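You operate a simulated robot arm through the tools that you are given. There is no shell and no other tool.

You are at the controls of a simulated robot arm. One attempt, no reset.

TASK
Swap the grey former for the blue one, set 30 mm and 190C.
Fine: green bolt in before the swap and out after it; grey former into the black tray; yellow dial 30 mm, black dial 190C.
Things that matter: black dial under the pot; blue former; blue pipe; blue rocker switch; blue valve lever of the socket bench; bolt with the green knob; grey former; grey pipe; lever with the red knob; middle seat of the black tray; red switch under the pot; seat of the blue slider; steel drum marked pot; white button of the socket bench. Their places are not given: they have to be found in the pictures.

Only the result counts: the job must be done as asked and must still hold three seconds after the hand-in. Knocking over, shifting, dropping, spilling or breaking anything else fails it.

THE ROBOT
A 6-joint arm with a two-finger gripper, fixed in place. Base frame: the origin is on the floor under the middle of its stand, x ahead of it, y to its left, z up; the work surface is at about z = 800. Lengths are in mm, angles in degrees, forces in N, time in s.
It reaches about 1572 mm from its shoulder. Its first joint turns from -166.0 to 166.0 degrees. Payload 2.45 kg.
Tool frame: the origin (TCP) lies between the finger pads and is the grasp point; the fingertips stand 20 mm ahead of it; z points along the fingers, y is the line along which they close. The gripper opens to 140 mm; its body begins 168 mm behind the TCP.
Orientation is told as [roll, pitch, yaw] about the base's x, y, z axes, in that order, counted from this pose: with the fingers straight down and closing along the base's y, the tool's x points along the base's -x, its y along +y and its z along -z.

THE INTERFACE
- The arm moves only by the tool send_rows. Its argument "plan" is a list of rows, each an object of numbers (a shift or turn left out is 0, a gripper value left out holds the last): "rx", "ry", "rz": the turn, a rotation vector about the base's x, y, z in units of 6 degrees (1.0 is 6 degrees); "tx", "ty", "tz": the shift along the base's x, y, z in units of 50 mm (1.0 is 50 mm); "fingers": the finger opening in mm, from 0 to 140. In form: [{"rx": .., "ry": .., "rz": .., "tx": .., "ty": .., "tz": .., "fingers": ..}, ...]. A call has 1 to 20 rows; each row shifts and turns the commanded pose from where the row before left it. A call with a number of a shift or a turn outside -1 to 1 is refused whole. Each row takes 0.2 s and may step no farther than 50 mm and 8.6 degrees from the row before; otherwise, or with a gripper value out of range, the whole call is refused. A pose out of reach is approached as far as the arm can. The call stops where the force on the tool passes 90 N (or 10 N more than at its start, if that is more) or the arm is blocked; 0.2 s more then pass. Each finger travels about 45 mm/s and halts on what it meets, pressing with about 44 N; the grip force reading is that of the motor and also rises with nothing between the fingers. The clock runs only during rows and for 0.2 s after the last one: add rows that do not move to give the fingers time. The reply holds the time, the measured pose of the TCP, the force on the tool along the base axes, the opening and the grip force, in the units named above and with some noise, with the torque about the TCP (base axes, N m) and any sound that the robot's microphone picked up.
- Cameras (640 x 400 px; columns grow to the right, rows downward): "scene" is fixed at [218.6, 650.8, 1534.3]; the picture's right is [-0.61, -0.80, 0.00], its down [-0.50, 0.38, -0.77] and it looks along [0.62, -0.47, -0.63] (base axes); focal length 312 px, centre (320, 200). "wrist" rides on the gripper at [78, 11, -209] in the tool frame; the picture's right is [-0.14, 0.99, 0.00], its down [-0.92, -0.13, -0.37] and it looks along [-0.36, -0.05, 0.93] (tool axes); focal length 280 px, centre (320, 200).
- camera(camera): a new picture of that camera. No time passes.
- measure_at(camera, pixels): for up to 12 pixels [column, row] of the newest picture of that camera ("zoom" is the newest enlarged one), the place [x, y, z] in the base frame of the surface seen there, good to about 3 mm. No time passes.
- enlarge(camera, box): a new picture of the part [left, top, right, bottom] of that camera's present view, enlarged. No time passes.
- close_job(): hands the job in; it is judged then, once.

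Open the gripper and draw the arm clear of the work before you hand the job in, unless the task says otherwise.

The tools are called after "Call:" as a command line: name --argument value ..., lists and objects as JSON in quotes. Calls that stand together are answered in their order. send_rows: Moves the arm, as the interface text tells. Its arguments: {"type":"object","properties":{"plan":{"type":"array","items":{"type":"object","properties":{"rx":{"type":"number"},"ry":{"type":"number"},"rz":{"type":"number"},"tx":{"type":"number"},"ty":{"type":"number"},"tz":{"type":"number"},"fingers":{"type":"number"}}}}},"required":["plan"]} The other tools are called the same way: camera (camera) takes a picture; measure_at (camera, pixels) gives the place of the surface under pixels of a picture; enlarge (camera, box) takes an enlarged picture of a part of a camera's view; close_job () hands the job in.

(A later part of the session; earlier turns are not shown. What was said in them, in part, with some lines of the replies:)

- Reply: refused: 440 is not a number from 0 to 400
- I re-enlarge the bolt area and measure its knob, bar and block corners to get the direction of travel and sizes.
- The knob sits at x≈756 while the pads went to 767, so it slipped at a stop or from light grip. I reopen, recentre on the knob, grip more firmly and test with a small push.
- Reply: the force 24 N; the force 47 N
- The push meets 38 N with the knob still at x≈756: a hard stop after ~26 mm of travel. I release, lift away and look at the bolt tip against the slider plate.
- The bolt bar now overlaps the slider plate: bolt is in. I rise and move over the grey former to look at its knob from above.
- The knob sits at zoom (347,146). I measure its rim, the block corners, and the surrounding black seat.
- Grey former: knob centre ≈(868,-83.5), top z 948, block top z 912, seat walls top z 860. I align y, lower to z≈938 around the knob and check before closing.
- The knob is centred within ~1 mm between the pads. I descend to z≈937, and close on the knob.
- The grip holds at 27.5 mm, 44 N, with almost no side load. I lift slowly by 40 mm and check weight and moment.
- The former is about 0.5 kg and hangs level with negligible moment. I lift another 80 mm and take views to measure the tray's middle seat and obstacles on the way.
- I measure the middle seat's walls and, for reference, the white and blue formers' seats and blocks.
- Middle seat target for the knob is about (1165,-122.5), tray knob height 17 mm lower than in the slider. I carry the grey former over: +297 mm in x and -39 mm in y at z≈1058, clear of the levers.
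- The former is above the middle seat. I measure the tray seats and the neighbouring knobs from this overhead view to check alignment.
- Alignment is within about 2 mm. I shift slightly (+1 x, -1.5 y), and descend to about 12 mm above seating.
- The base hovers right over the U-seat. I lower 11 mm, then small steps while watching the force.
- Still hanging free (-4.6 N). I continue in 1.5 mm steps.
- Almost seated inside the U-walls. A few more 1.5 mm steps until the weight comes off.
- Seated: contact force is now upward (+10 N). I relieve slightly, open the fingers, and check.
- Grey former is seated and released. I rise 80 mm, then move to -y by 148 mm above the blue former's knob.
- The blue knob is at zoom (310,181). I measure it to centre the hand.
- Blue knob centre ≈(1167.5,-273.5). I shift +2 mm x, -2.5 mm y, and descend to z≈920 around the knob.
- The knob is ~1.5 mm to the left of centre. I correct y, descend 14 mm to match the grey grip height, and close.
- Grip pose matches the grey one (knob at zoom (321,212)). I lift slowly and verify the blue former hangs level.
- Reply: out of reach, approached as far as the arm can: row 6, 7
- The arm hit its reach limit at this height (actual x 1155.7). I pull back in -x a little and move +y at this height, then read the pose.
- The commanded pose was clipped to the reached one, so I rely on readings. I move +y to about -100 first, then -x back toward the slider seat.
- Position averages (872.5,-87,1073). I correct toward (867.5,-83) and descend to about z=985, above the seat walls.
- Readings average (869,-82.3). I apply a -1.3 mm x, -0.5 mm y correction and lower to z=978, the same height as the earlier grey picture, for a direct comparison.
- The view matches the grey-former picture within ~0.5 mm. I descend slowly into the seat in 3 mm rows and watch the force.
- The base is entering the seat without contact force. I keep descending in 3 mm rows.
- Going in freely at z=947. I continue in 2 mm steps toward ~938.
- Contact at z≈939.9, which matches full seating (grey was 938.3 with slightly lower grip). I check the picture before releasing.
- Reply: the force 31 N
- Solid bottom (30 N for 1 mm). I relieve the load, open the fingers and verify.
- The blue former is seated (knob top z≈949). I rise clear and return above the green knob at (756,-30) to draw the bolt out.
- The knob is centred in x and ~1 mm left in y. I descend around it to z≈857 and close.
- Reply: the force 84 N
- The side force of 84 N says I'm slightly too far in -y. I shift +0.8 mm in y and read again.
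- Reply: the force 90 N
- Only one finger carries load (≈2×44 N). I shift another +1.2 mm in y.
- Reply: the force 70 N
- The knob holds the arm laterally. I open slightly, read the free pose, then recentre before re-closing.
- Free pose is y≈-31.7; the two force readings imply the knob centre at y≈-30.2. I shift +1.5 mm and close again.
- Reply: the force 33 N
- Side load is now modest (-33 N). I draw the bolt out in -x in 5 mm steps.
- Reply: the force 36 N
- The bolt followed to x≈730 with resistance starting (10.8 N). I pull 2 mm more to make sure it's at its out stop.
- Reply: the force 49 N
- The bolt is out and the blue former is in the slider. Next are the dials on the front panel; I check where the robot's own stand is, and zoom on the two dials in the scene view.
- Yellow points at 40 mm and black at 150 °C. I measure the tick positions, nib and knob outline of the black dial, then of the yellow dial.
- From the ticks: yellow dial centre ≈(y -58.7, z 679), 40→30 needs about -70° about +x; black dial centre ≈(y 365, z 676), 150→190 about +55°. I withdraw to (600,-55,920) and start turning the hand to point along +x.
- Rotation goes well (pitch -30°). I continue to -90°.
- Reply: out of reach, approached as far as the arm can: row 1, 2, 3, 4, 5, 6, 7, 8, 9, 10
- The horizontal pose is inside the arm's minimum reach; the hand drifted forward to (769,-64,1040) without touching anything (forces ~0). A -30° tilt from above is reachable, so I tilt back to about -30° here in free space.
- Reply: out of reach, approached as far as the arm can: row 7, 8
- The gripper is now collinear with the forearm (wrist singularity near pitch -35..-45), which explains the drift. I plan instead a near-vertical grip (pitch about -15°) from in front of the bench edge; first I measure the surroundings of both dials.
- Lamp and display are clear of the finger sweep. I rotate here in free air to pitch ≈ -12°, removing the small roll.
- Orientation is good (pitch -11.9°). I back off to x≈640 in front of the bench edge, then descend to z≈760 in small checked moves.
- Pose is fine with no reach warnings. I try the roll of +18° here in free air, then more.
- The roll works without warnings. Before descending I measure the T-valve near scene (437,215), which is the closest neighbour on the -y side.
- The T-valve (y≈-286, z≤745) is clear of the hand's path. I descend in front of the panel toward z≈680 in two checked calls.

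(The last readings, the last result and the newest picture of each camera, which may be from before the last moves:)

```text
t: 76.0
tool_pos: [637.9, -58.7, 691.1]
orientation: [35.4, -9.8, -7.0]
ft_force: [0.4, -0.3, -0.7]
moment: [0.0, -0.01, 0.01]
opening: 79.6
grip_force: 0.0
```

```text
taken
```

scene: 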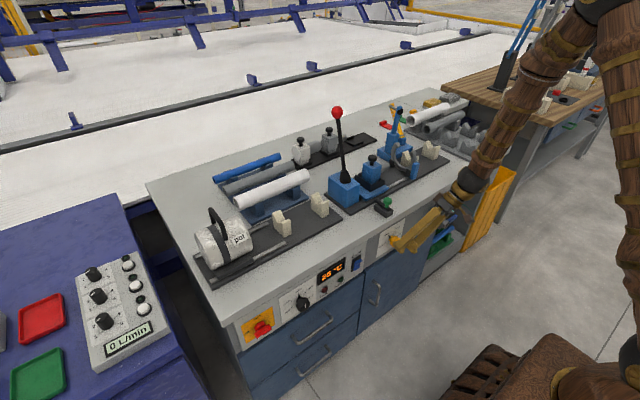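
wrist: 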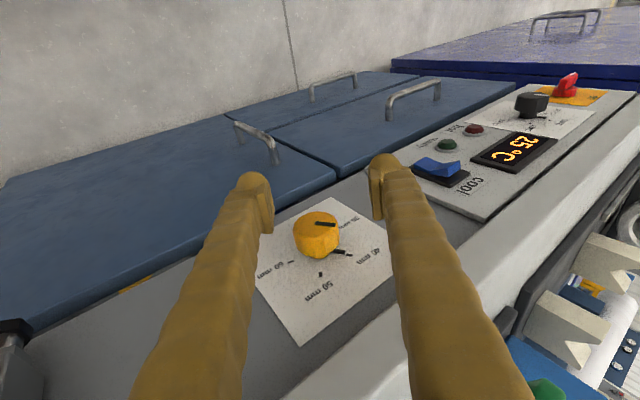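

Good view: the yellow knob is between the fingers at wrist (317,233), nib pointing at 40 mm. I enlarge and measure ticks and knob.

Call:
enlarge --camera "wrist" --box '[240, 170, 400, 350]'

Call:
measure_at --camera "zoom" --pixels '[[300, 130], [310, 105], [272, 150], [340, 145], [305, 180], [275, 115], [350, 190], [320, 240], [265, 205], [340, 100], [375, 120]]'

```text
2.22 times, centred on (320, 260) of wrist
```

zoom: 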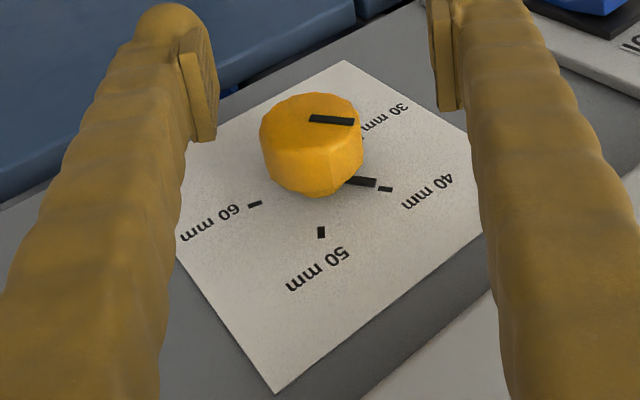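

```text
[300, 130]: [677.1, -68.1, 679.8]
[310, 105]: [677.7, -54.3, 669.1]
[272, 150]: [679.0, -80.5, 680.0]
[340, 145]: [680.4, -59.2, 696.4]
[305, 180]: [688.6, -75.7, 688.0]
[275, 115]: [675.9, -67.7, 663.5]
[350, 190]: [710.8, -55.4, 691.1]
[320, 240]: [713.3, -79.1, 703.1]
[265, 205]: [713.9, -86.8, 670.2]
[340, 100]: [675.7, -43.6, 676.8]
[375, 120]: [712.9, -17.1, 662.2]
```

I measure the tick marks, slit ends and nib more exactly.

Call:
measure_at --camera "zoom" --pixels '[[254, 204], [321, 232], [386, 189], [370, 183], [352, 181], [363, 135], [314, 119], [350, 122], [262, 120], [358, 110], [310, 95], [320, 155]]'

```text
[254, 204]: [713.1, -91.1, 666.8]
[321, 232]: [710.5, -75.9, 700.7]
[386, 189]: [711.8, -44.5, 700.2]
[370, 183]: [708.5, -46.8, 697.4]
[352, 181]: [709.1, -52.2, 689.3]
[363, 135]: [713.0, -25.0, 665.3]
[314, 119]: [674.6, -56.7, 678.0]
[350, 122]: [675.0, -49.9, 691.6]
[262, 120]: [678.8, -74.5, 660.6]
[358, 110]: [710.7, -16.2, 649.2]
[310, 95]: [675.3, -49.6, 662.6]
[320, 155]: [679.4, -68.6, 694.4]
```

Dial centre ≈(-60.3, 677.5), knob radius ≈19.5, ticks at ±35° and ±105°. I align y/z and advance in x until the pads straddle the knob (TCP x≈681).

Call:
send_rows --plan '[{"ty": -0.03, "tz": -0.27}, {"tx": 0.4}, {"tx": 0.3}, {"tx": 0.12}, {}]'

Call:
camera --camera "wrist"

Call:
enlarge --camera "scene" --box '[360, 190, 460, 260]'

```text
t: 77.2
tool_pos: [679.3, -58.8, 679.5]
orientation: [35.5, -9.8, -7.0]
ft_force: [0.0, 0.3, -0.3]
moment: [-0.01, -0.01, 0.01]
opening: 80.0
grip_force: 0.1
```

```text
taken
```

wrist: 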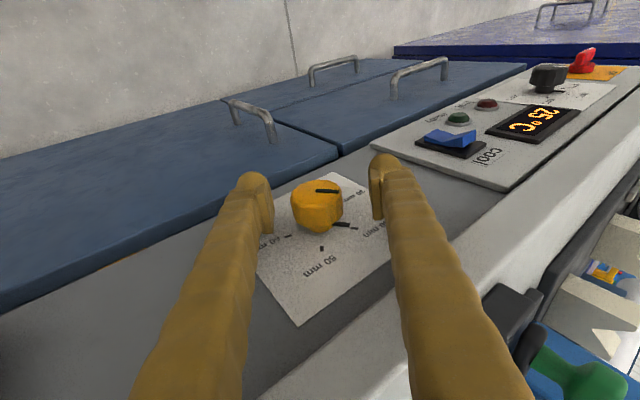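

```text
5.71 times, centred on (410, 225) of scene
```

zoom: 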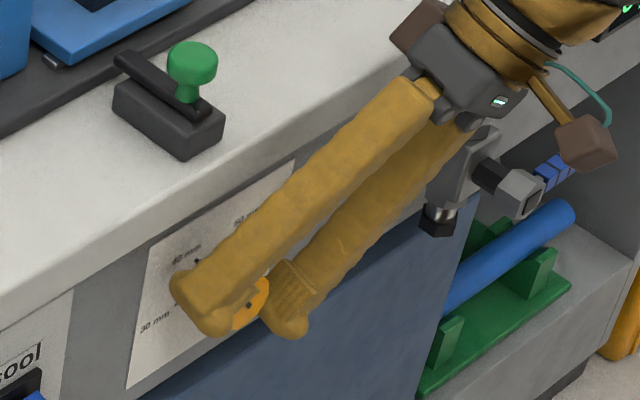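

The pads straddle the yellow knob. I close on it and read forces.

Call:
send_rows --plan '[{"fingers": 30}, {}, {}, {}, {}]'

Call:
camera --camera "wrist"

```text
t: 78.4
tool_pos: [678.6, -58.7, 679.7]
orientation: [35.4, -9.8, -7.0]
ft_force: [-0.8, -17.9, -14.5]
moment: [-0.07, 0.27, -0.25]
opening: 45.6
grip_force: 11.5
```

```text
taken
```

wrist: 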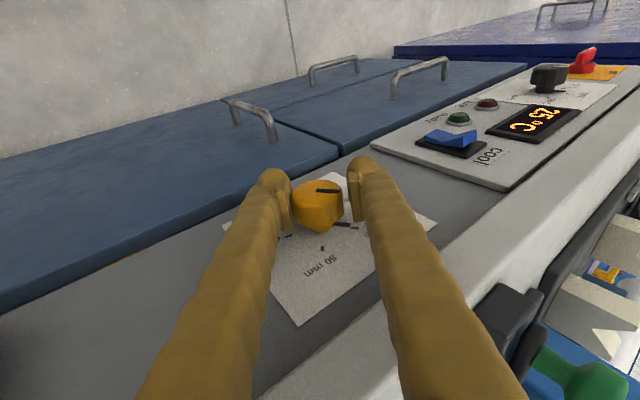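

The left finger touched first; the knob centre is ~3 mm toward the -closing direction. I reopen a little, shift (dy -2.7, dz -1.9), and close again.

Call:
send_rows --plan '[{"fingers": 56}, {}, {"ty": -0.054, "tz": -0.038, "tx": 0.03}, {"fingers": 20}, {}, {}, {}, {}]'

Call:
enlarge --camera "wrist" --box '[250, 140, 390, 280]'

```text
t: 80.2
tool_pos: [680.6, -62.0, 677.4]
orientation: [35.3, -9.8, -6.9]
ft_force: [-0.5, -16.5, -14.6]
moment: [-0.09, 0.16, -0.27]
opening: 39.3
grip_force: 44.7
```

```text
2.86 times, centred on (320, 210) of wrist
```

zoom: 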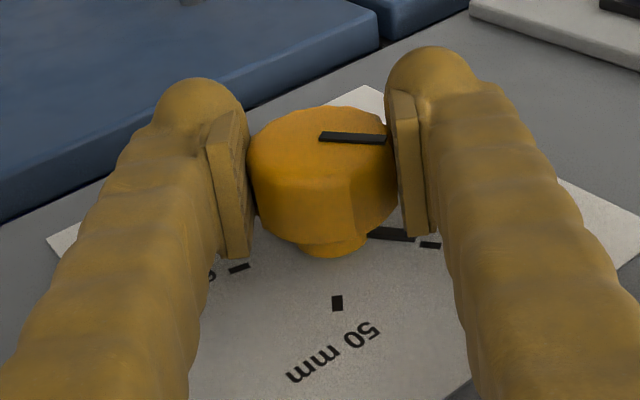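

Knob gripped at 39.3 mm. I turn by -18° about base x as a first step and look.

Call:
send_rows --plan '[{"rx": -1}, {"rx": -1}, {"rx": -1}, {}]'

Call:
enlarge --camera "wrist" --box '[250, 140, 390, 280]'

```text
t: 81.2
tool_pos: [680.1, -60.7, 677.1]
orientation: [17.2, -11.4, -3.4]
ft_force: [-9.8, 8.7, -22.1]
moment: [0.03, 0.36, 0.24]
opening: 39.2
grip_force: 45.1
```

```text
2.86 times, centred on (320, 210) of wrist
```

zoom: 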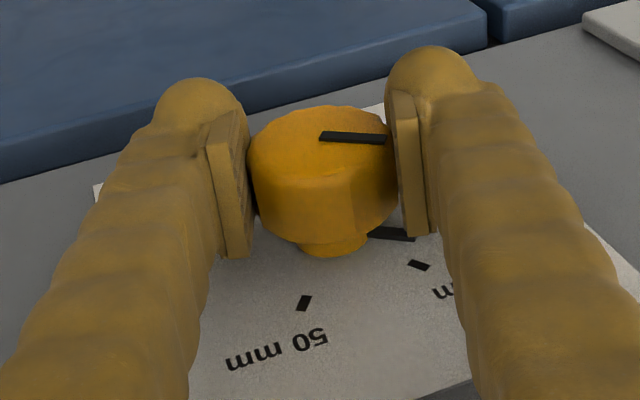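

The knob turns with the hand (nib now left the 40 tick). I continue by -24°.

Call:
send_rows --plan '[{"rx": -1}, {"rx": -1}, {"rx": -1}, {"rx": -1}, {}]'

Call:
enlarge --camera "wrist" --box '[250, 140, 390, 280]'

```text
t: 82.4
tool_pos: [675.6, -59.6, 678.1]
orientation: [-1.3, -10.6, 0.4]
ft_force: [25.6, 44.5, -0.9]
moment: [0.12, -0.2, 0.35]
opening: 38.7
grip_force: 45.3
out of reach, approached as far as the arm can: row 4
```

```text
2.86 times, centred on (320, 210) of wrist
```

zoom: 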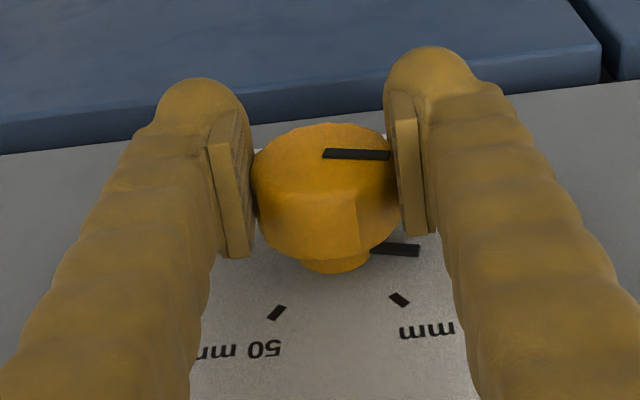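

The arm reached a wrist singularity near roll 0 (row 4 flagged), with the knob turned ~36°. I release the knob, roll back to +35°, and will regrip to finish.

Call:
send_rows --plan '[{"fingers": 64}, {}, {}, {}]'

Call:
send_rows --plan '[{"rx": 1}, {"rx": 1}, {"rx": 1}, {}]'

Call:
camera --camera "wrist"

```text
t: 83.4
tool_pos: [673.9, -61.6, 676.3]
orientation: [-1.2, -10.3, 0.3]
ft_force: [0.4, 0.4, 0.1]
moment: [-0.01, 0.01, -0.02]
opening: 63.7
grip_force: 0.0
```

```text
t: 84.4
tool_pos: [670.1, -63.2, 675.0]
orientation: [14.0, -9.5, -2.4]
ft_force: [0.1, 0.5, -0.4]
moment: [0.01, 0.02, 0.01]
opening: 64.1
grip_force: 0.0
out of reach, approached as far as the arm can: row 1
```

```text
taken
```

wrist: 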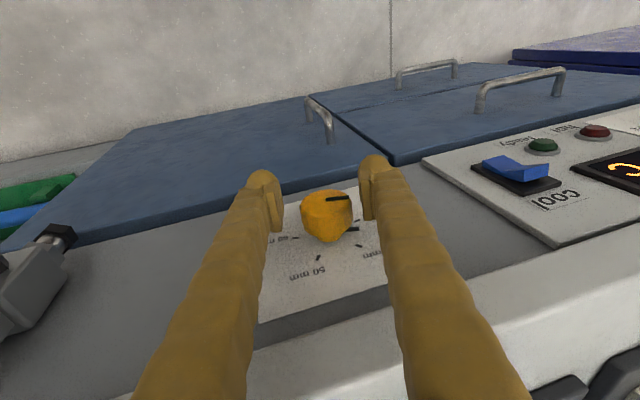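

Clear of the singularity again. I roll on by +21° and move the TCP back onto the dial axis.

Call:
send_rows --plan '[{"rx": 1, "ty": 0.03, "tz": 0.05}, {"rx": 1}, {"rx": 1}, {"rx": 0.5, "tx": 0.1}, {"tx": 0.1}, {}]'

Call:
camera --camera "wrist"

Call:
enlarge --camera "wrist" --box '[250, 140, 390, 280]'

```text
t: 85.8
tool_pos: [679.5, -61.4, 678.2]
orientation: [35.3, -8.0, -5.6]
ft_force: [0.3, -0.6, -0.8]
moment: [0.01, 0.0, 0.03]
opening: 64.1
grip_force: 0.0
```

```text
taken
```

wrist: 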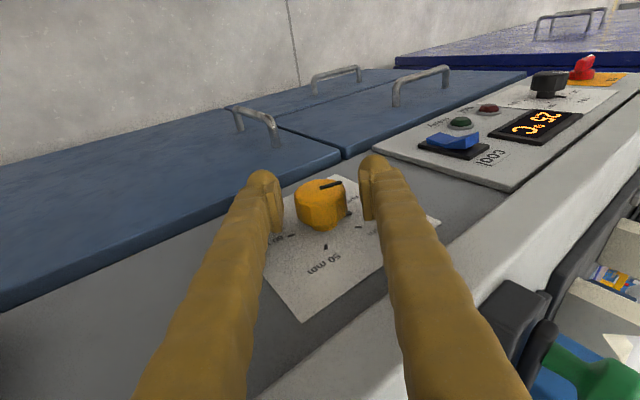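

```text
2.86 times, centred on (320, 210) of wrist
```

zoom: 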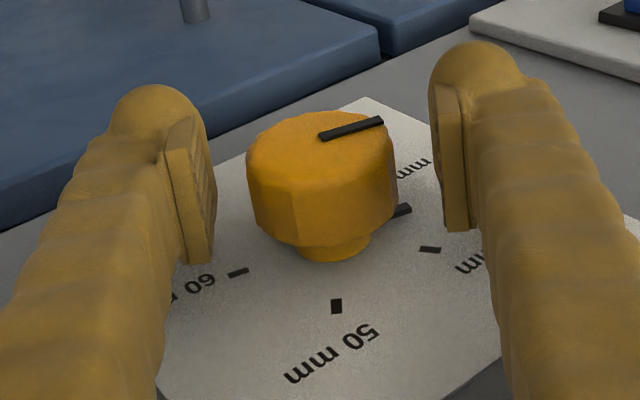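

The nib is now between 40 and 30. I measure the slit ends and nib to get the current angle.

Call:
measure_at --camera "zoom" --pixels '[[324, 136], [379, 122], [405, 209], [430, 249], [337, 306], [238, 271], [320, 130], [250, 150], [392, 150], [330, 114]]'

```text
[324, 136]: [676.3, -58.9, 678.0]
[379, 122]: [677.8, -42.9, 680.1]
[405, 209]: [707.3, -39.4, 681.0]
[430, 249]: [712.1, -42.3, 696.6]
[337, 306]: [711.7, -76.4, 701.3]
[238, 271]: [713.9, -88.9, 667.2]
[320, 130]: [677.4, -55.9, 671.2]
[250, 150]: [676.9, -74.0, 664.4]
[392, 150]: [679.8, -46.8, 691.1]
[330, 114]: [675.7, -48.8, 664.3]
```

Estimates of the current angle scatter (65-80°), so I regrip, turn another ~-29° and then check with the scene camera. Closing on the knob now.

Call:
send_rows --plan '[{"fingers": 20}, {}, {}, {}, {}, {}]'

Call:
enlarge --camera "wrist" --box '[250, 140, 390, 280]'

```text
t: 87.2
tool_pos: [679.1, -62.1, 677.1]
orientation: [35.2, -7.9, -5.6]
ft_force: [0.4, -9.4, -6.5]
moment: [-0.02, 0.02, -0.17]
opening: 38.8
grip_force: 44.2
```

```text
2.86 times, centred on (320, 210) of wrist
```

zoom: 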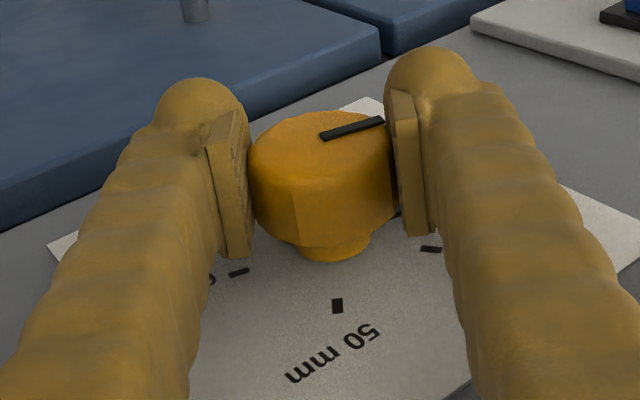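

Firm grip with little side load. I turn -29° about x.

Call:
send_rows --plan '[{"rx": -1}, {"rx": -1}, {"rx": -1}, {"rx": -1}, {"rx": -0.85}, {}]'

Call:
enlarge --camera "wrist" --box '[250, 140, 390, 280]'

Call:
enlarge --camera "scene" --box '[370, 210, 420, 260]'

```text
t: 88.6
tool_pos: [680.6, -60.0, 676.5]
orientation: [5.8, -9.8, -0.8]
ft_force: [2.0, 14.0, 20.6]
moment: [0.02, -0.36, 0.08]
opening: 38.8
grip_force: 44.6
```

```text
2.86 times, centred on (320, 210) of wrist
```

zoom: 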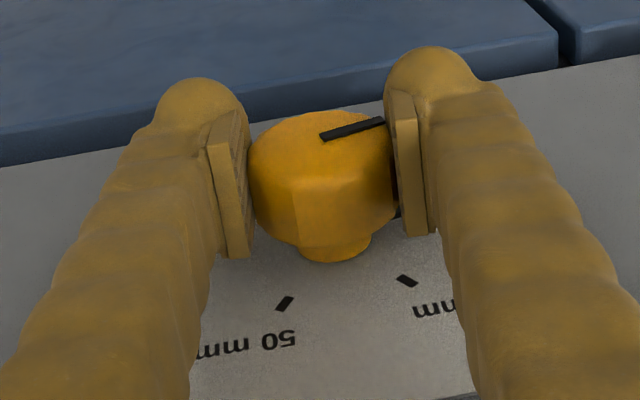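

```text
8.00 times, centred on (395, 235) of scene
```

zoom: 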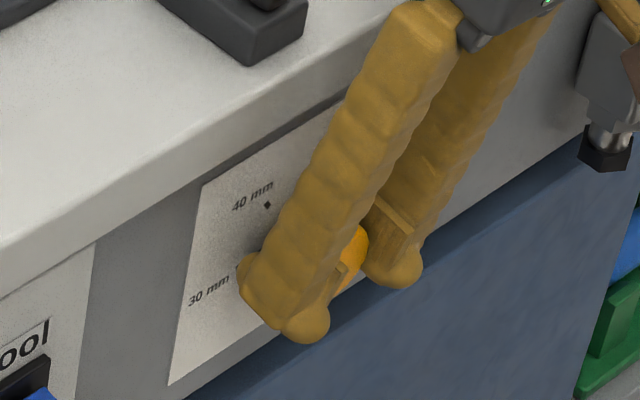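

Turned without slip. I release, then look at the knob before rolling back.

Call:
send_rows --plan '[{"fingers": 64}, {}, {}]'

Call:
enlarge --camera "wrist" --box '[250, 140, 390, 280]'

Call:
send_rows --plan '[{"tx": -0.4, "rx": 0.5}, {"tx": -0.6, "rx": 1}, {"tx": -0.4, "rx": 1}, {"rx": 1}, {"rx": 1}, {}]'

Call:
camera --camera "wrist"

Call:
enlarge --camera "scene" --box '[370, 210, 420, 260]'

```text
t: 89.4
tool_pos: [679.8, -60.8, 678.0]
orientation: [5.8, -9.7, -0.9]
ft_force: [-0.2, -0.1, -0.1]
moment: [0.01, 0.01, 0.0]
opening: 64.2
grip_force: 0.0
```

```text
2.86 times, centred on (320, 210) of wrist
```

zoom: 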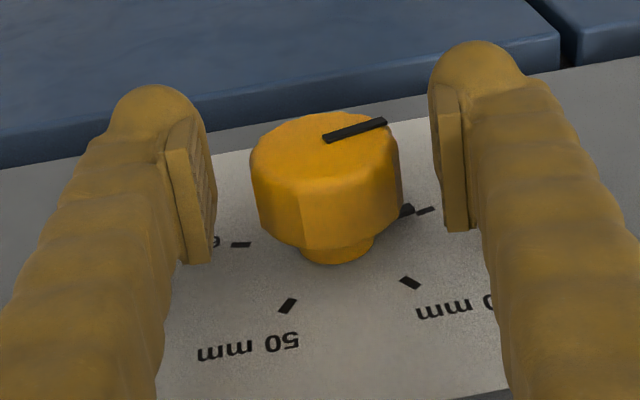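

```text
t: 90.8
tool_pos: [609.2, -59.7, 677.0]
orientation: [33.2, -8.2, -5.4]
ft_force: [0.9, -0.9, 0.5]
moment: [0.01, 0.03, 0.0]
opening: 63.9
grip_force: 0.0
```

```text
taken
```

wrist: 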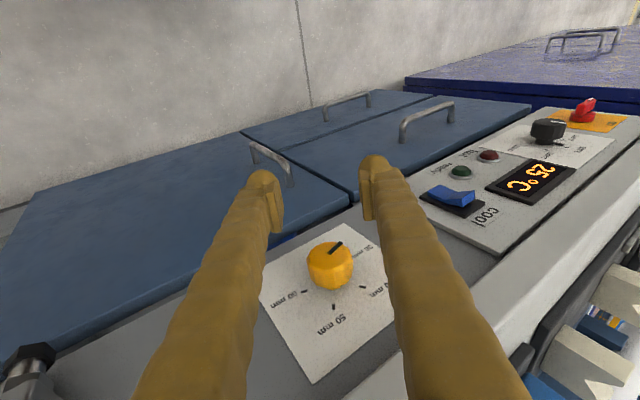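

```text
8.00 times, centred on (395, 235) of scene
```

zoom: 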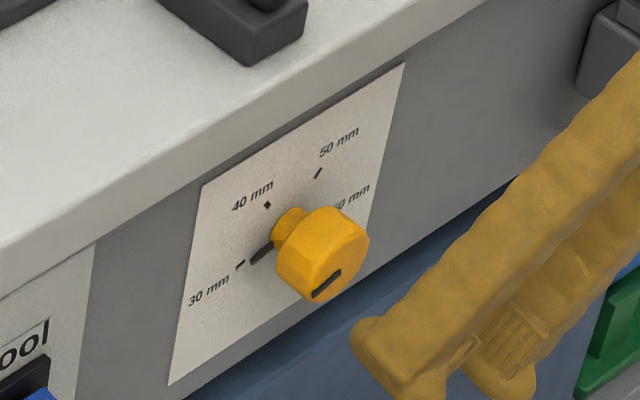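

The nib now points close to the 30 mm tick. I enlarge tightly to judge the remaining angle.

Call:
enlarge --camera "scene" --box '[380, 225, 410, 250]'

Call:
enlarge --camera "wrist" --box '[280, 220, 390, 330]'

```text
16.00 times, centred on (395, 238) of scene
```

zoom: 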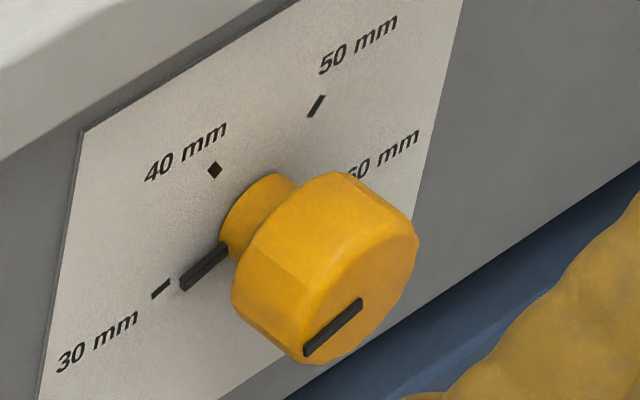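

```text
3.64 times, centred on (335, 275) of wrist
```

zoom: 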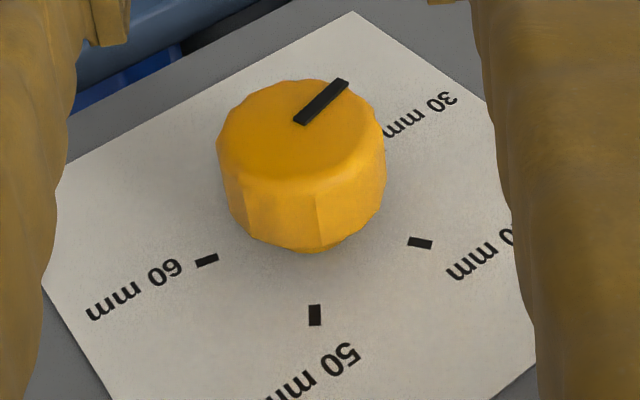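

The nib stands at about 102° versus the tick at 105°, so ~3° is missing. I go back in, regrip and turn a further -3.3°.

Call:
send_rows --plan '[{"tx": 0.5, "ty": -0.03, "tz": 0.015}, {"tx": 0.5}, {"tx": 0.41}, {}]'

Call:
enlarge --camera "wrist" --box '[250, 140, 390, 280]'

```text
t: 91.8
tool_pos: [681.0, -62.1, 677.3]
orientation: [33.0, -8.3, -5.3]
ft_force: [0.1, -0.3, -0.6]
moment: [0.0, 0.0, 0.02]
opening: 64.0
grip_force: 0.1
```

```text
2.86 times, centred on (320, 210) of wrist
```

zoom: 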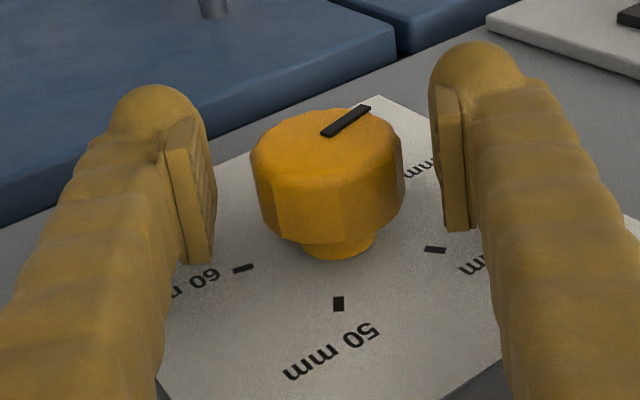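

Knob is centred between the pads. I close, turn -3.3°, and release.

Call:
send_rows --plan '[{"fingers": 20}, {}, {}, {}, {}, {}]'

Call:
send_rows --plan '[{"rx": -0.28}, {"rx": -0.28}, {}]'

Call:
send_rows --plan '[{"fingers": 64}, {}, {}, {"tx": -0.5}, {"tx": -0.6}, {"tx": -0.4}, {}]'

Call:
enlarge --camera "scene" --box '[380, 225, 410, 250]'

Call:
enlarge --camera "wrist" --box '[280, 220, 390, 330]'

```text
t: 93.2
tool_pos: [679.5, -62.3, 678.3]
orientation: [33.2, -8.1, -5.3]
ft_force: [9.5, 41.5, 24.5]
moment: [0.29, -0.35, 0.47]
opening: 39.4
grip_force: 45.6
```

```text
t: 94.0
tool_pos: [679.6, -61.8, 679.2]
orientation: [29.7, -8.5, -4.8]
ft_force: [-0.4, 35.2, 52.2]
moment: [0.92, -0.79, 0.44]
opening: 39.5
grip_force: 44.8
```

```text
t: 95.6
tool_pos: [604.6, -62.2, 679.5]
orientation: [29.6, -8.4, -4.7]
ft_force: [-0.8, 0.3, -0.3]
moment: [0.0, -0.01, 0.0]
opening: 64.0
grip_force: 0.2
```

```text
16.00 times, centred on (395, 238) of scene
```

zoom: 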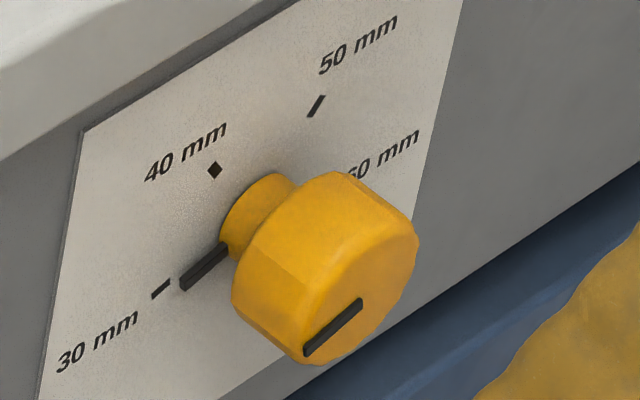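

```text
3.64 times, centred on (335, 275) of wrist
```

zoom: 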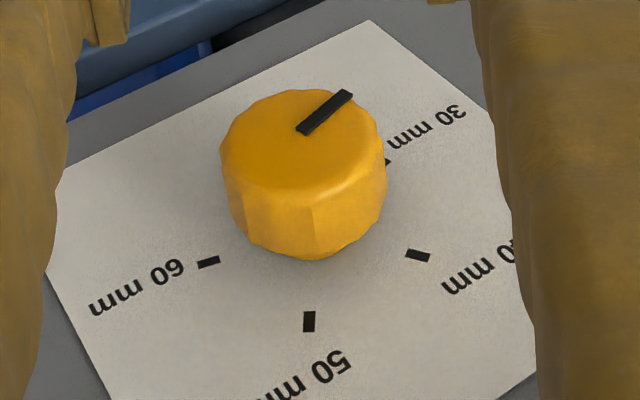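

The image is pixel-identical after a -3.5° push with 0.92 N·m: the yellow dial is at its 30 mm end stop. Next I slide the hand in front of the panel (x≈605) toward the black dial at y≈365.

Call:
send_rows --plan '[{"ty": 0.9}, {"ty": 0.95}, {"ty": 0.95}, {"ty": 0.95}, {}]'

Call:
send_rows --plan '[{"ty": 0.95}, {"ty": 0.95}, {"ty": 0.95}, {"ty": 0.95}, {"ty": 0.95}, {}]'

Call:
camera --camera "wrist"

Call:
camera --camera "scene"

```text
t: 96.8
tool_pos: [604.4, 126.0, 680.6]
orientation: [29.8, -8.6, -4.8]
ft_force: [0.6, 0.5, -0.6]
moment: [0.05, 0.0, -0.02]
opening: 64.0
grip_force: 0.1
```

```text
t: 98.2
tool_pos: [605.1, 362.8, 678.6]
orientation: [29.7, -8.5, -4.9]
ft_force: [-0.4, -0.3, 0.4]
moment: [-0.01, 0.03, -0.01]
opening: 64.2
grip_force: 0.0
```

```text
taken
```

wrist: 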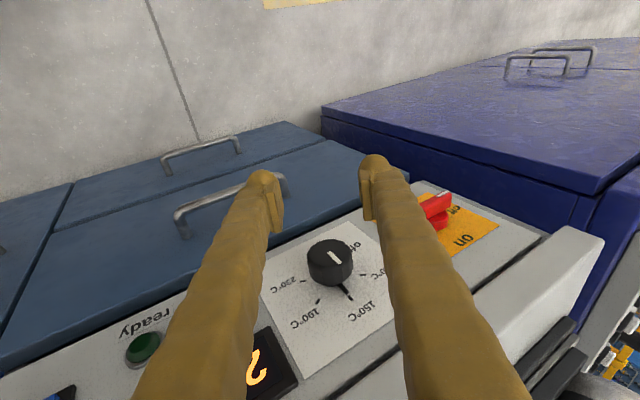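

```text
taken
```

scene: 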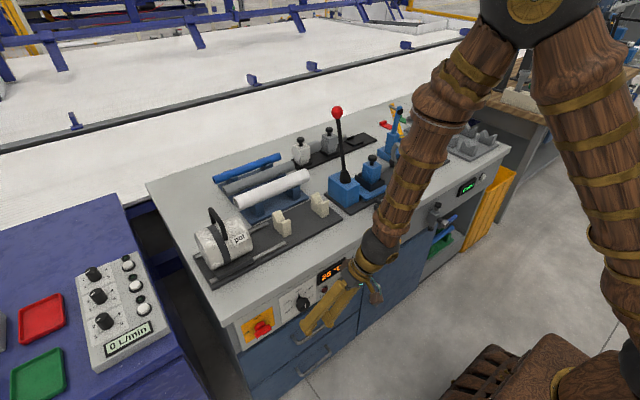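

The black dial is between the fingers at wrist (330,263). I enlarge and measure its ticks and knob.

Call:
enlarge --camera "wrist" --box '[260, 200, 400, 340]'

Call:
measure_at --camera "wrist" --pixels '[[318, 302], [303, 281], [350, 299], [365, 275], [330, 255], [332, 268], [312, 252], [350, 252], [330, 240], [328, 280]]'

```text
2.86 times, centred on (330, 270) of wrist
```

zoom: 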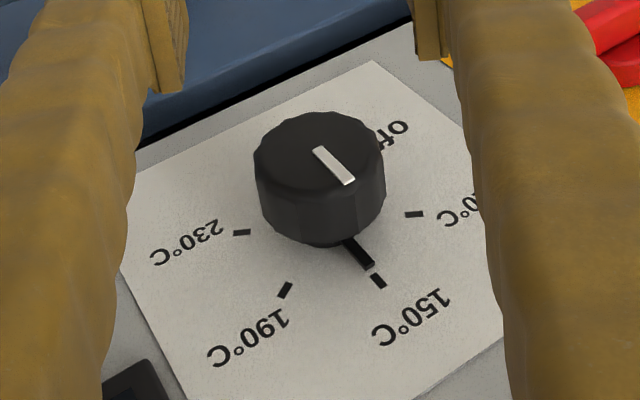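

```text
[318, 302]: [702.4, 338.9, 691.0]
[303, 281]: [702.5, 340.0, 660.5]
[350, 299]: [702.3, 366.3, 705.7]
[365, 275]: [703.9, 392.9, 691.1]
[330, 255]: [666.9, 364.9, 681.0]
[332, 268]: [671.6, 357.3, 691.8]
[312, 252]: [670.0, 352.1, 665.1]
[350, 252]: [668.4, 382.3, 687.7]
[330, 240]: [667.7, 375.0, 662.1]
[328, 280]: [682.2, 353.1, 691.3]
```

I measure the ticks and slit precisely on the enlarged picture.

Call:
measure_at --camera "zoom" --pixels '[[242, 232], [285, 290], [378, 281], [414, 214], [319, 152], [347, 182], [368, 263], [350, 243], [260, 165], [382, 165], [315, 115], [320, 192]]'

```text
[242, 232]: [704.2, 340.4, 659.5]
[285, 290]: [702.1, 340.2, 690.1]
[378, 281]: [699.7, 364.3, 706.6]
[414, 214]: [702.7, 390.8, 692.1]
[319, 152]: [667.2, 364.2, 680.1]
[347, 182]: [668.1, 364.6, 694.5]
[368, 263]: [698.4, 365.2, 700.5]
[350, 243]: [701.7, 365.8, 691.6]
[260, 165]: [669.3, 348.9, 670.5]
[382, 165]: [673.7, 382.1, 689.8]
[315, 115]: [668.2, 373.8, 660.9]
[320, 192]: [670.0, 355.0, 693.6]
```

Black dial: centre ≈(365.3, 675.8), ticks spaced ~60°, so 150→190 is about +60°. I roll back to about +13°, so I can turn in the + direction, checking for reach warnings.

Call:
send_rows --plan '[{"rx": -0.9, "ty": 0.05, "tz": -0.05}, {"rx": -0.9}, {"rx": -0.9}, {}]'

Call:
camera --camera "wrist"

```text
t: 99.2
tool_pos: [605.4, 366.1, 675.9]
orientation: [13.3, -9.5, -2.2]
ft_force: [0.0, 0.6, 0.3]
moment: [-0.01, 0.02, -0.02]
opening: 64.0
grip_force: 0.1
```

```text
taken
```

wrist: 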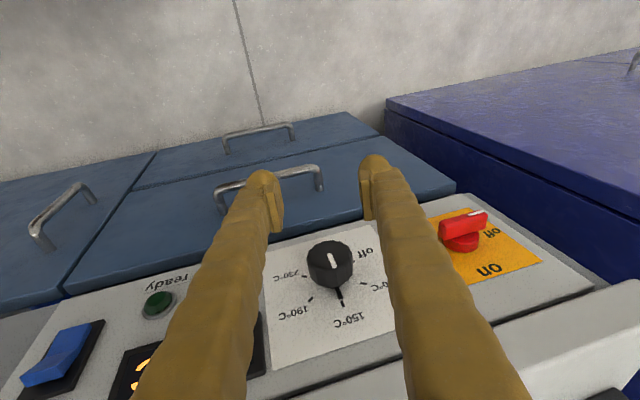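

No warnings at roll 13°. I advance +66 mm in x onto the black knob.

Call:
send_rows --plan '[{"tx": 0.4}, {"tx": 0.4}, {"tx": 0.3}, {"tx": 0.22}, {}]'

Call:
enlarge --camera "wrist" --box '[250, 140, 390, 280]'

```text
t: 100.4
tool_pos: [671.6, 364.7, 675.7]
orientation: [13.4, -9.5, -2.2]
ft_force: [0.8, 0.2, -0.4]
moment: [0.0, -0.06, 0.01]
opening: 64.0
grip_force: 0.1
```

```text
2.86 times, centred on (320, 210) of wrist
```

zoom: 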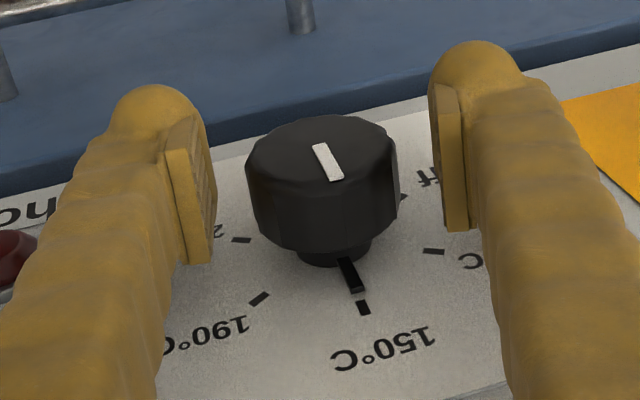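

Knob is nearly centred (1 mm left). I shift -1 mm in y and close.

Call:
send_rows --plan '[{"ty": -0.02}, {"fingers": 20}, {}, {}, {}, {}, {}]'

Call:
enlarge --camera "wrist" --box '[250, 140, 390, 280]'

```text
t: 102.0
tool_pos: [671.4, 364.6, 675.6]
orientation: [13.4, -9.5, -2.2]
ft_force: [0.1, 43.8, 2.5]
moment: [0.03, 0.01, 0.58]
opening: 38.6
grip_force: 45.1
```

```text
2.86 times, centred on (320, 210) of wrist
```

zoom: 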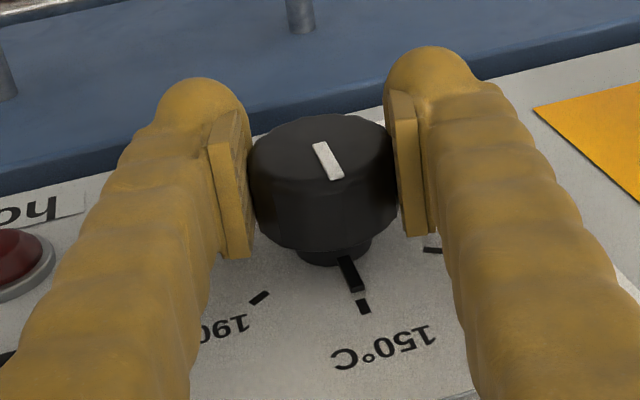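

Side load 44 N says shift +0.8 mm back. I adjust and turn +18° as a first step.

Call:
send_rows --plan '[{"ty": 0.016}, {"rx": 1}, {"rx": 1}, {"rx": 1}, {}]'

Call:
enlarge --camera "wrist" --box '[250, 140, 390, 280]'

```text
t: 103.2
tool_pos: [670.6, 363.0, 676.8]
orientation: [31.5, -8.3, -5.2]
ft_force: [-18.6, 17.9, 5.7]
moment: [0.02, -0.32, 0.3]
opening: 38.6
grip_force: 33.3
```

```text
2.86 times, centred on (320, 210) of wrist
```

zoom: 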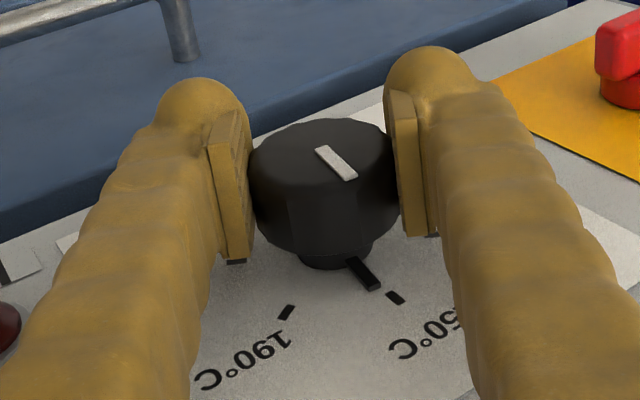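

The knob slipped partly in the pads (the nib moved only a little past 150). I open, recentre carefully on the knob and regrip from here.

Call:
send_rows --plan '[{"fingers": 60}, {}, {}]'

Call:
enlarge --camera "wrist" --box '[250, 140, 390, 280]'

Call:
enlarge --camera "scene" --box '[280, 280, 330, 320]'

```text
t: 104.0
tool_pos: [671.0, 363.7, 675.6]
orientation: [31.4, -8.3, -5.1]
ft_force: [-0.3, -0.9, 0.3]
moment: [0.01, 0.03, 0.01]
opening: 60.0
grip_force: 0.1
```

```text
2.86 times, centred on (320, 210) of wrist
```

zoom: 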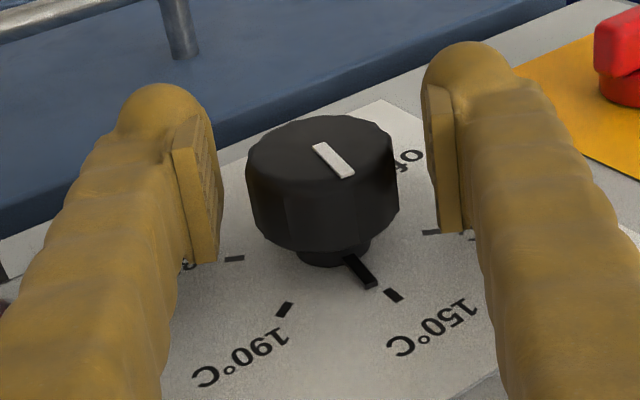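

```text
10.00 times, centred on (305, 300) of scene
```

zoom: 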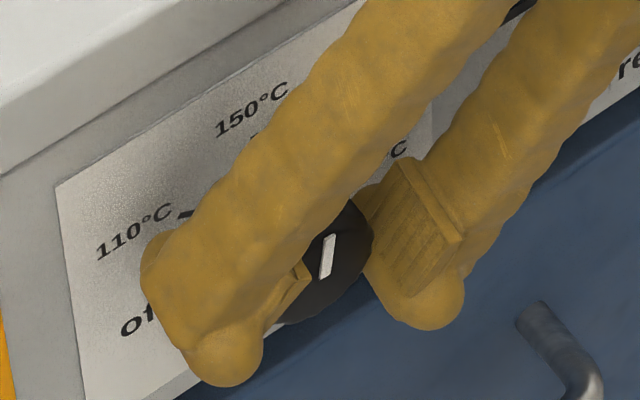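

Pointer is now about 10° past 150; about 49° remain. I roll back to +13°, go 3 mm deeper in x, and check centring again.

Call:
send_rows --plan '[{"rx": -1}, {"rx": -1}, {"rx": -1}, {"tx": 0.06}, {}]'

Call:
enlarge --camera "wrist" --box '[250, 140, 390, 280]'

```text
t: 105.2
tool_pos: [675.1, 366.4, 675.4]
orientation: [13.2, -9.6, -2.2]
ft_force: [-0.5, 0.9, -0.1]
moment: [-0.02, 0.02, -0.03]
opening: 60.1
grip_force: 0.1
```

```text
2.86 times, centred on (320, 210) of wrist
```

zoom: 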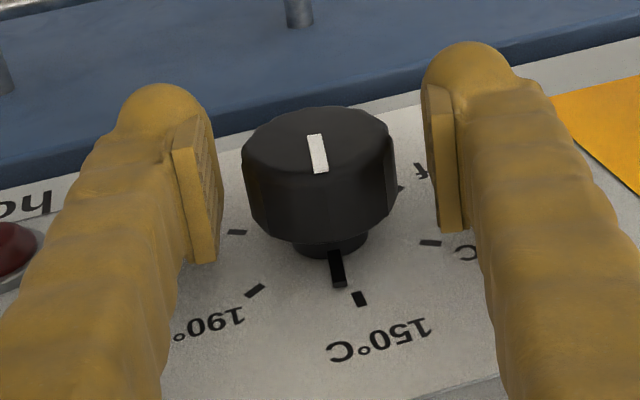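

Gaps are 24 px left and 41 px right, so I shift -1.4 mm along the closing line, and close.

Call:
send_rows --plan '[{"ty": -0.027, "tz": -0.006}, {"fingers": 0}, {}, {}, {}, {}, {}]'

Call:
enlarge --camera "wrist" --box '[250, 140, 390, 280]'

```text
t: 106.8
tool_pos: [674.8, 364.7, 675.6]
orientation: [13.2, -9.5, -2.2]
ft_force: [1.6, 18.4, 1.4]
moment: [-0.02, -0.03, 0.23]
opening: 38.6
grip_force: 45.2
```

```text
2.86 times, centred on (320, 210) of wrist
```

zoom: 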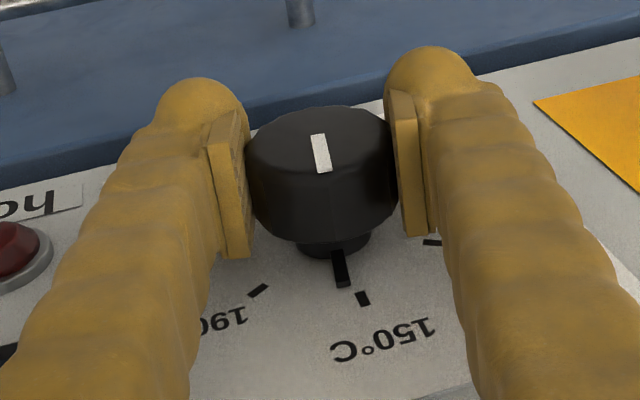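

Better grip (18 N side). I turn +12° with slower rows and check for slip.

Call:
send_rows --plan '[{"rx": 0.5}, {"rx": 0.5}, {"rx": 0.5}, {"rx": 0.5}, {}]'

Call:
enlarge --camera "wrist" --box '[250, 140, 390, 280]'

```text
t: 108.0
tool_pos: [674.4, 364.4, 676.2]
orientation: [25.5, -9.0, -4.2]
ft_force: [24.5, 37.2, 9.7]
moment: [0.03, -0.25, 0.16]
opening: 38.8
grip_force: 45.5
```

```text
2.86 times, centred on (320, 210) of wrist
```

zoom: 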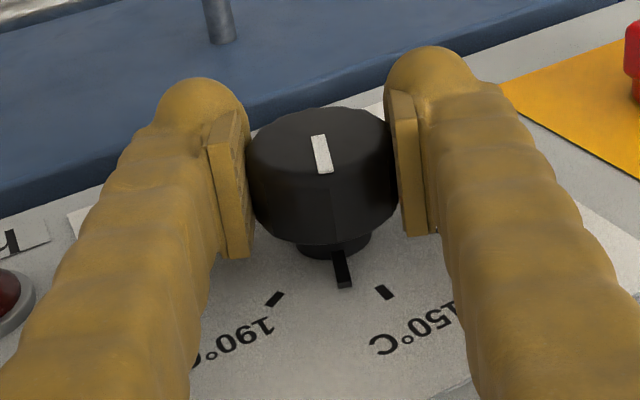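

It follows now (nib ~40% of the way to 190). I continue with +18°.

Call:
send_rows --plan '[{"rx": 0.5}, {"rx": 0.5}, {"rx": 0.5}, {"rx": 0.5}, {"rx": 0.5}, {"rx": 0.5}, {}]'

Call:
enlarge --camera "wrist" --box '[250, 140, 390, 280]'

```text
t: 109.6
tool_pos: [673.6, 363.9, 674.8]
orientation: [43.5, -7.0, -6.7]
ft_force: [5.6, 53.7, 1.6]
moment: [0.0, -0.08, 0.68]
opening: 38.7
grip_force: 44.7
```

```text
2.86 times, centred on (320, 210) of wrist
```

zoom: 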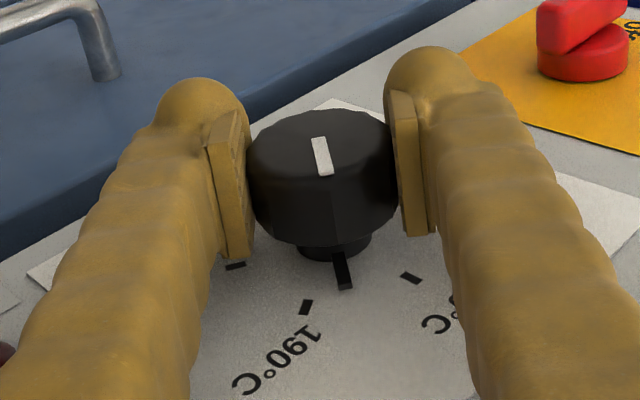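

About 20° remain. I release, roll back to about +15°, and recheck the centring.

Call:
send_rows --plan '[{"fingers": 60}, {}, {}, {"rx": -1}, {"rx": -1}, {"rx": -1}, {"rx": -1}, {"rx": -0.8}, {}]'

Call:
enlarge --camera "wrist" --box '[250, 140, 390, 280]'

```text
t: 111.6
tool_pos: [675.7, 363.8, 675.6]
orientation: [14.5, -9.5, -2.4]
ft_force: [0.4, -0.2, 1.1]
moment: [0.01, -0.03, -0.01]
opening: 60.2
grip_force: 0.1
```

```text
2.86 times, centred on (320, 210) of wrist
```

zoom: 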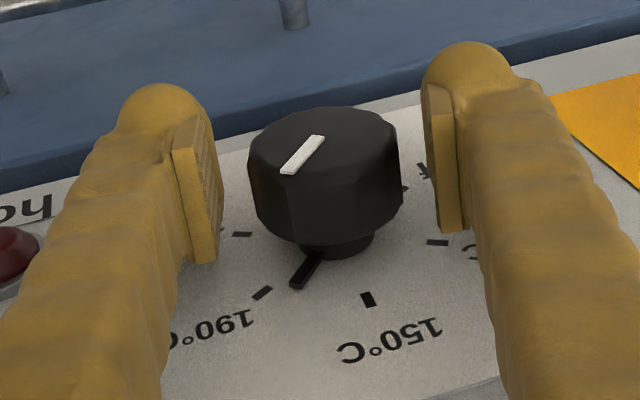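

Pointer is at about -43°, tick at about -60°. Centring looks right, so I close and turn +15°.

Call:
send_rows --plan '[{"fingers": 0}, {}, {}, {}, {}, {}]'

Call:
send_rows --plan '[{"rx": 0.5}, {"rx": 0.5}, {"rx": 0.5}, {"rx": 0.5}, {"rx": 0.5}, {}]'

Call:
enlarge --camera "wrist" --box '[250, 140, 390, 280]'

```text
t: 113.0
tool_pos: [673.9, 364.2, 674.9]
orientation: [14.6, -9.4, -2.5]
ft_force: [3.1, 40.9, 5.0]
moment: [0.01, -0.05, 0.6]
opening: 38.6
grip_force: 45.0
```

```text
t: 114.4
tool_pos: [674.2, 365.5, 674.3]
orientation: [29.8, -8.5, -4.8]
ft_force: [24.0, 59.8, 5.0]
moment: [0.03, -0.09, 0.44]
opening: 38.4
grip_force: 44.5
```

```text
2.86 times, centred on (320, 210) of wrist
```

zoom: 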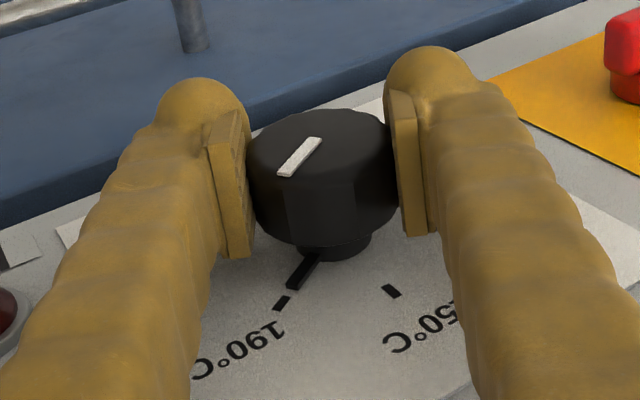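

The nib now appears nearly in line with the 190 tick. I release, back off in -x and inspect from both cameras.

Call:
send_rows --plan '[{"fingers": 60}, {}, {}, {"tx": -0.5}, {"tx": -0.6}, {"tx": -0.5}, {}]'

Call:
enlarge --camera "scene" --box '[290, 285, 320, 310]'

Call:
camera --camera "wrist"

Call:
enlarge --camera "wrist" --box '[260, 200, 400, 340]'

```text
t: 116.0
tool_pos: [592.6, 362.4, 674.9]
orientation: [29.7, -8.5, -4.8]
ft_force: [-0.1, 0.1, -0.4]
moment: [-0.02, 0.0, -0.01]
opening: 60.1
grip_force: 0.0
```

```text
16.00 times, centred on (305, 298) of scene
```

zoom: 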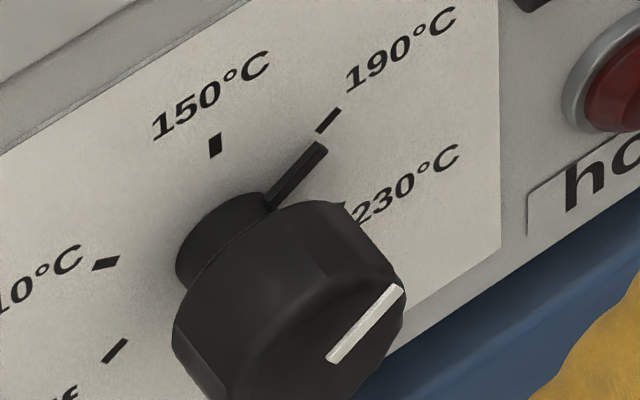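

```text
taken
```

wrist: 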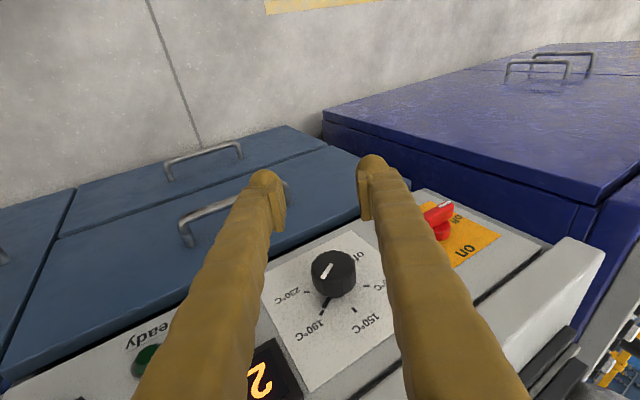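

```text
2.86 times, centred on (330, 270) of wrist
```

zoom: 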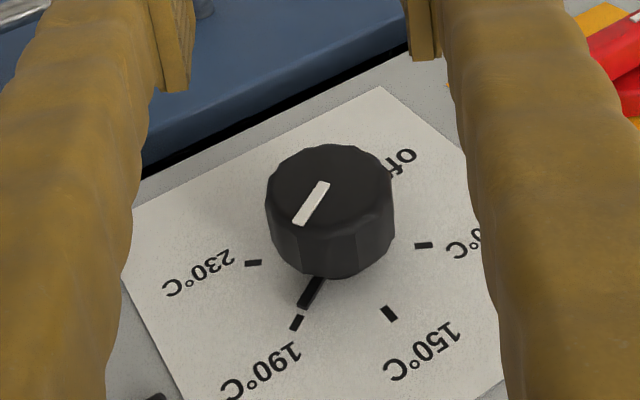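

The nib lines up with the 190 °C tick within about 1-2°, and yellow rests at its 30 mm stop. I now open the hand, retreat from the panel and rise clear of the bench.

Call:
send_rows --plan '[{"tx": -0.4, "fingers": 100}, {"tz": 0.8}, {"tz": 0.8}, {"tz": 0.8}, {}]'

Call:
send_rows --plan '[{"tz": 0.8}, {"tz": 0.8}, {"tz": 0.8}, {"tz": 0.8}, {}]'

Call:
camera --camera "scene"

```text
t: 117.2
tool_pos: [571.5, 365.2, 794.6]
orientation: [29.7, -8.6, -4.8]
ft_force: [0.4, 0.2, 0.5]
moment: [-0.03, -0.02, 0.01]
opening: 100.3
grip_force: 0.0
```

```text
t: 118.4
tool_pos: [574.7, 363.2, 954.0]
orientation: [29.7, -8.6, -4.8]
ft_force: [-0.5, -0.2, 0.5]
moment: [0.0, -0.03, 0.0]
opening: 100.0
grip_force: 0.0
```

```text
taken
```

scene: 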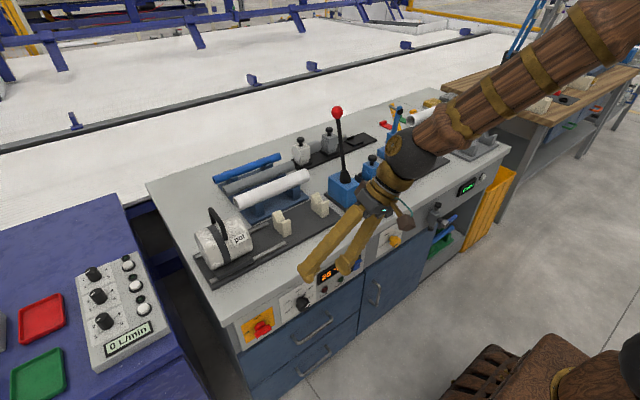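

I raise further and move to -y so the scene camera can see the bench for a final check.

Call:
send_rows --plan '[{"tz": 0.8}, {"tz": 0.8}, {"tz": 0.8}, {"ty": -0.9}, {"ty": -0.9}, {"ty": -0.9}, {"ty": -0.9}, {}]'

Call:
send_rows --plan '[{"ty": -0.9}, {"ty": -0.9}, {"ty": -0.9}, {"ty": -0.9}, {"ty": -0.9}, {"ty": -0.9}, {}]'

Call:
camera --camera "scene"

Call:
enlarge --camera "scene" --box '[280, 110, 440, 220]'

Call:
enlarge --camera "scene" --box '[230, 210, 420, 340]'

```text
t: 120.2
tool_pos: [574.4, 183.7, 1075.0]
orientation: [29.7, -8.6, -4.7]
ft_force: [-0.1, 0.9, -0.5]
moment: [-0.04, -0.01, -0.01]
opening: 99.9
grip_force: 0.0
```

```text
t: 121.8
tool_pos: [574.4, -84.5, 1075.1]
orientation: [29.7, -8.5, -4.8]
ft_force: [0.0, 0.9, 0.0]
moment: [0.0, 0.01, 0.0]
opening: 100.1
grip_force: 0.0
```

```text
taken
```

scene: 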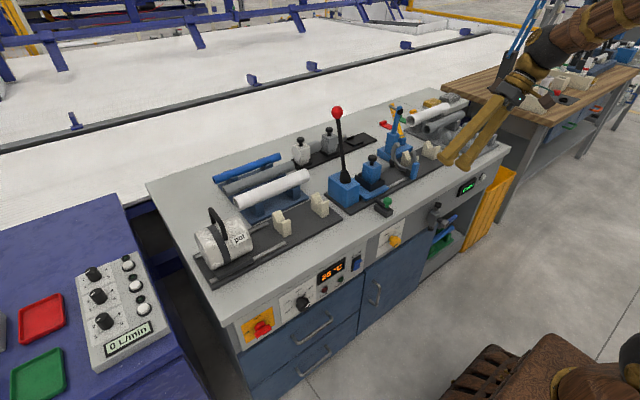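

```text
3.64 times, centred on (360, 165) of scene
```

zoom: 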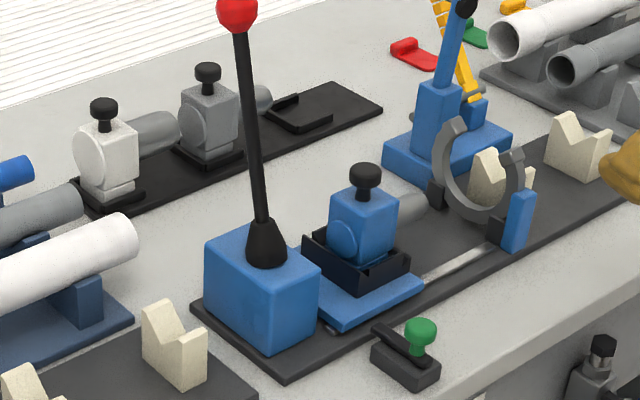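

```text
3.08 times, centred on (325, 275) of scene
```

zoom: 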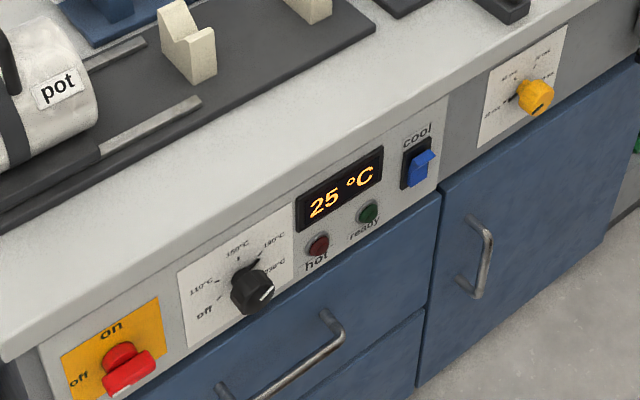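

Final check: blue former in the slider, grey former in the tray's middle seat, green bolt out, yellow nib at 30 mm, black nib at 190 °C. The gripper is open and clear, everything else in place, so I hand in.

Call:
close_job

```text
The job is handed in.
```

The former swap is done, both dials are set, and the job is handed in. I don't have the judge's result.

- **Green bolt:** pushed in to its stop before the swap and drawn back to its out stop afterwards.
- **Grey former:** sits in the middle seat of the black tray.
- **Blue former:** fully seated in the blue slider.
- **Yellow dial:** at 30 mm. It would not turn further that way, and the pointer lines up with the 30 mm tick.
- **Black dial:** at 190C, with the pointer within about 1–2 degrees of the tick by camera estimate. I left it there because regripping could have moved it by as much.

While I turned the hand toward the dials, the arm drifted forward to about x 770, z 1040. The force readings stayed near zero, so nothing was touched. In the last pictures everything else is in place, and the gripper is open and clear of the bench.
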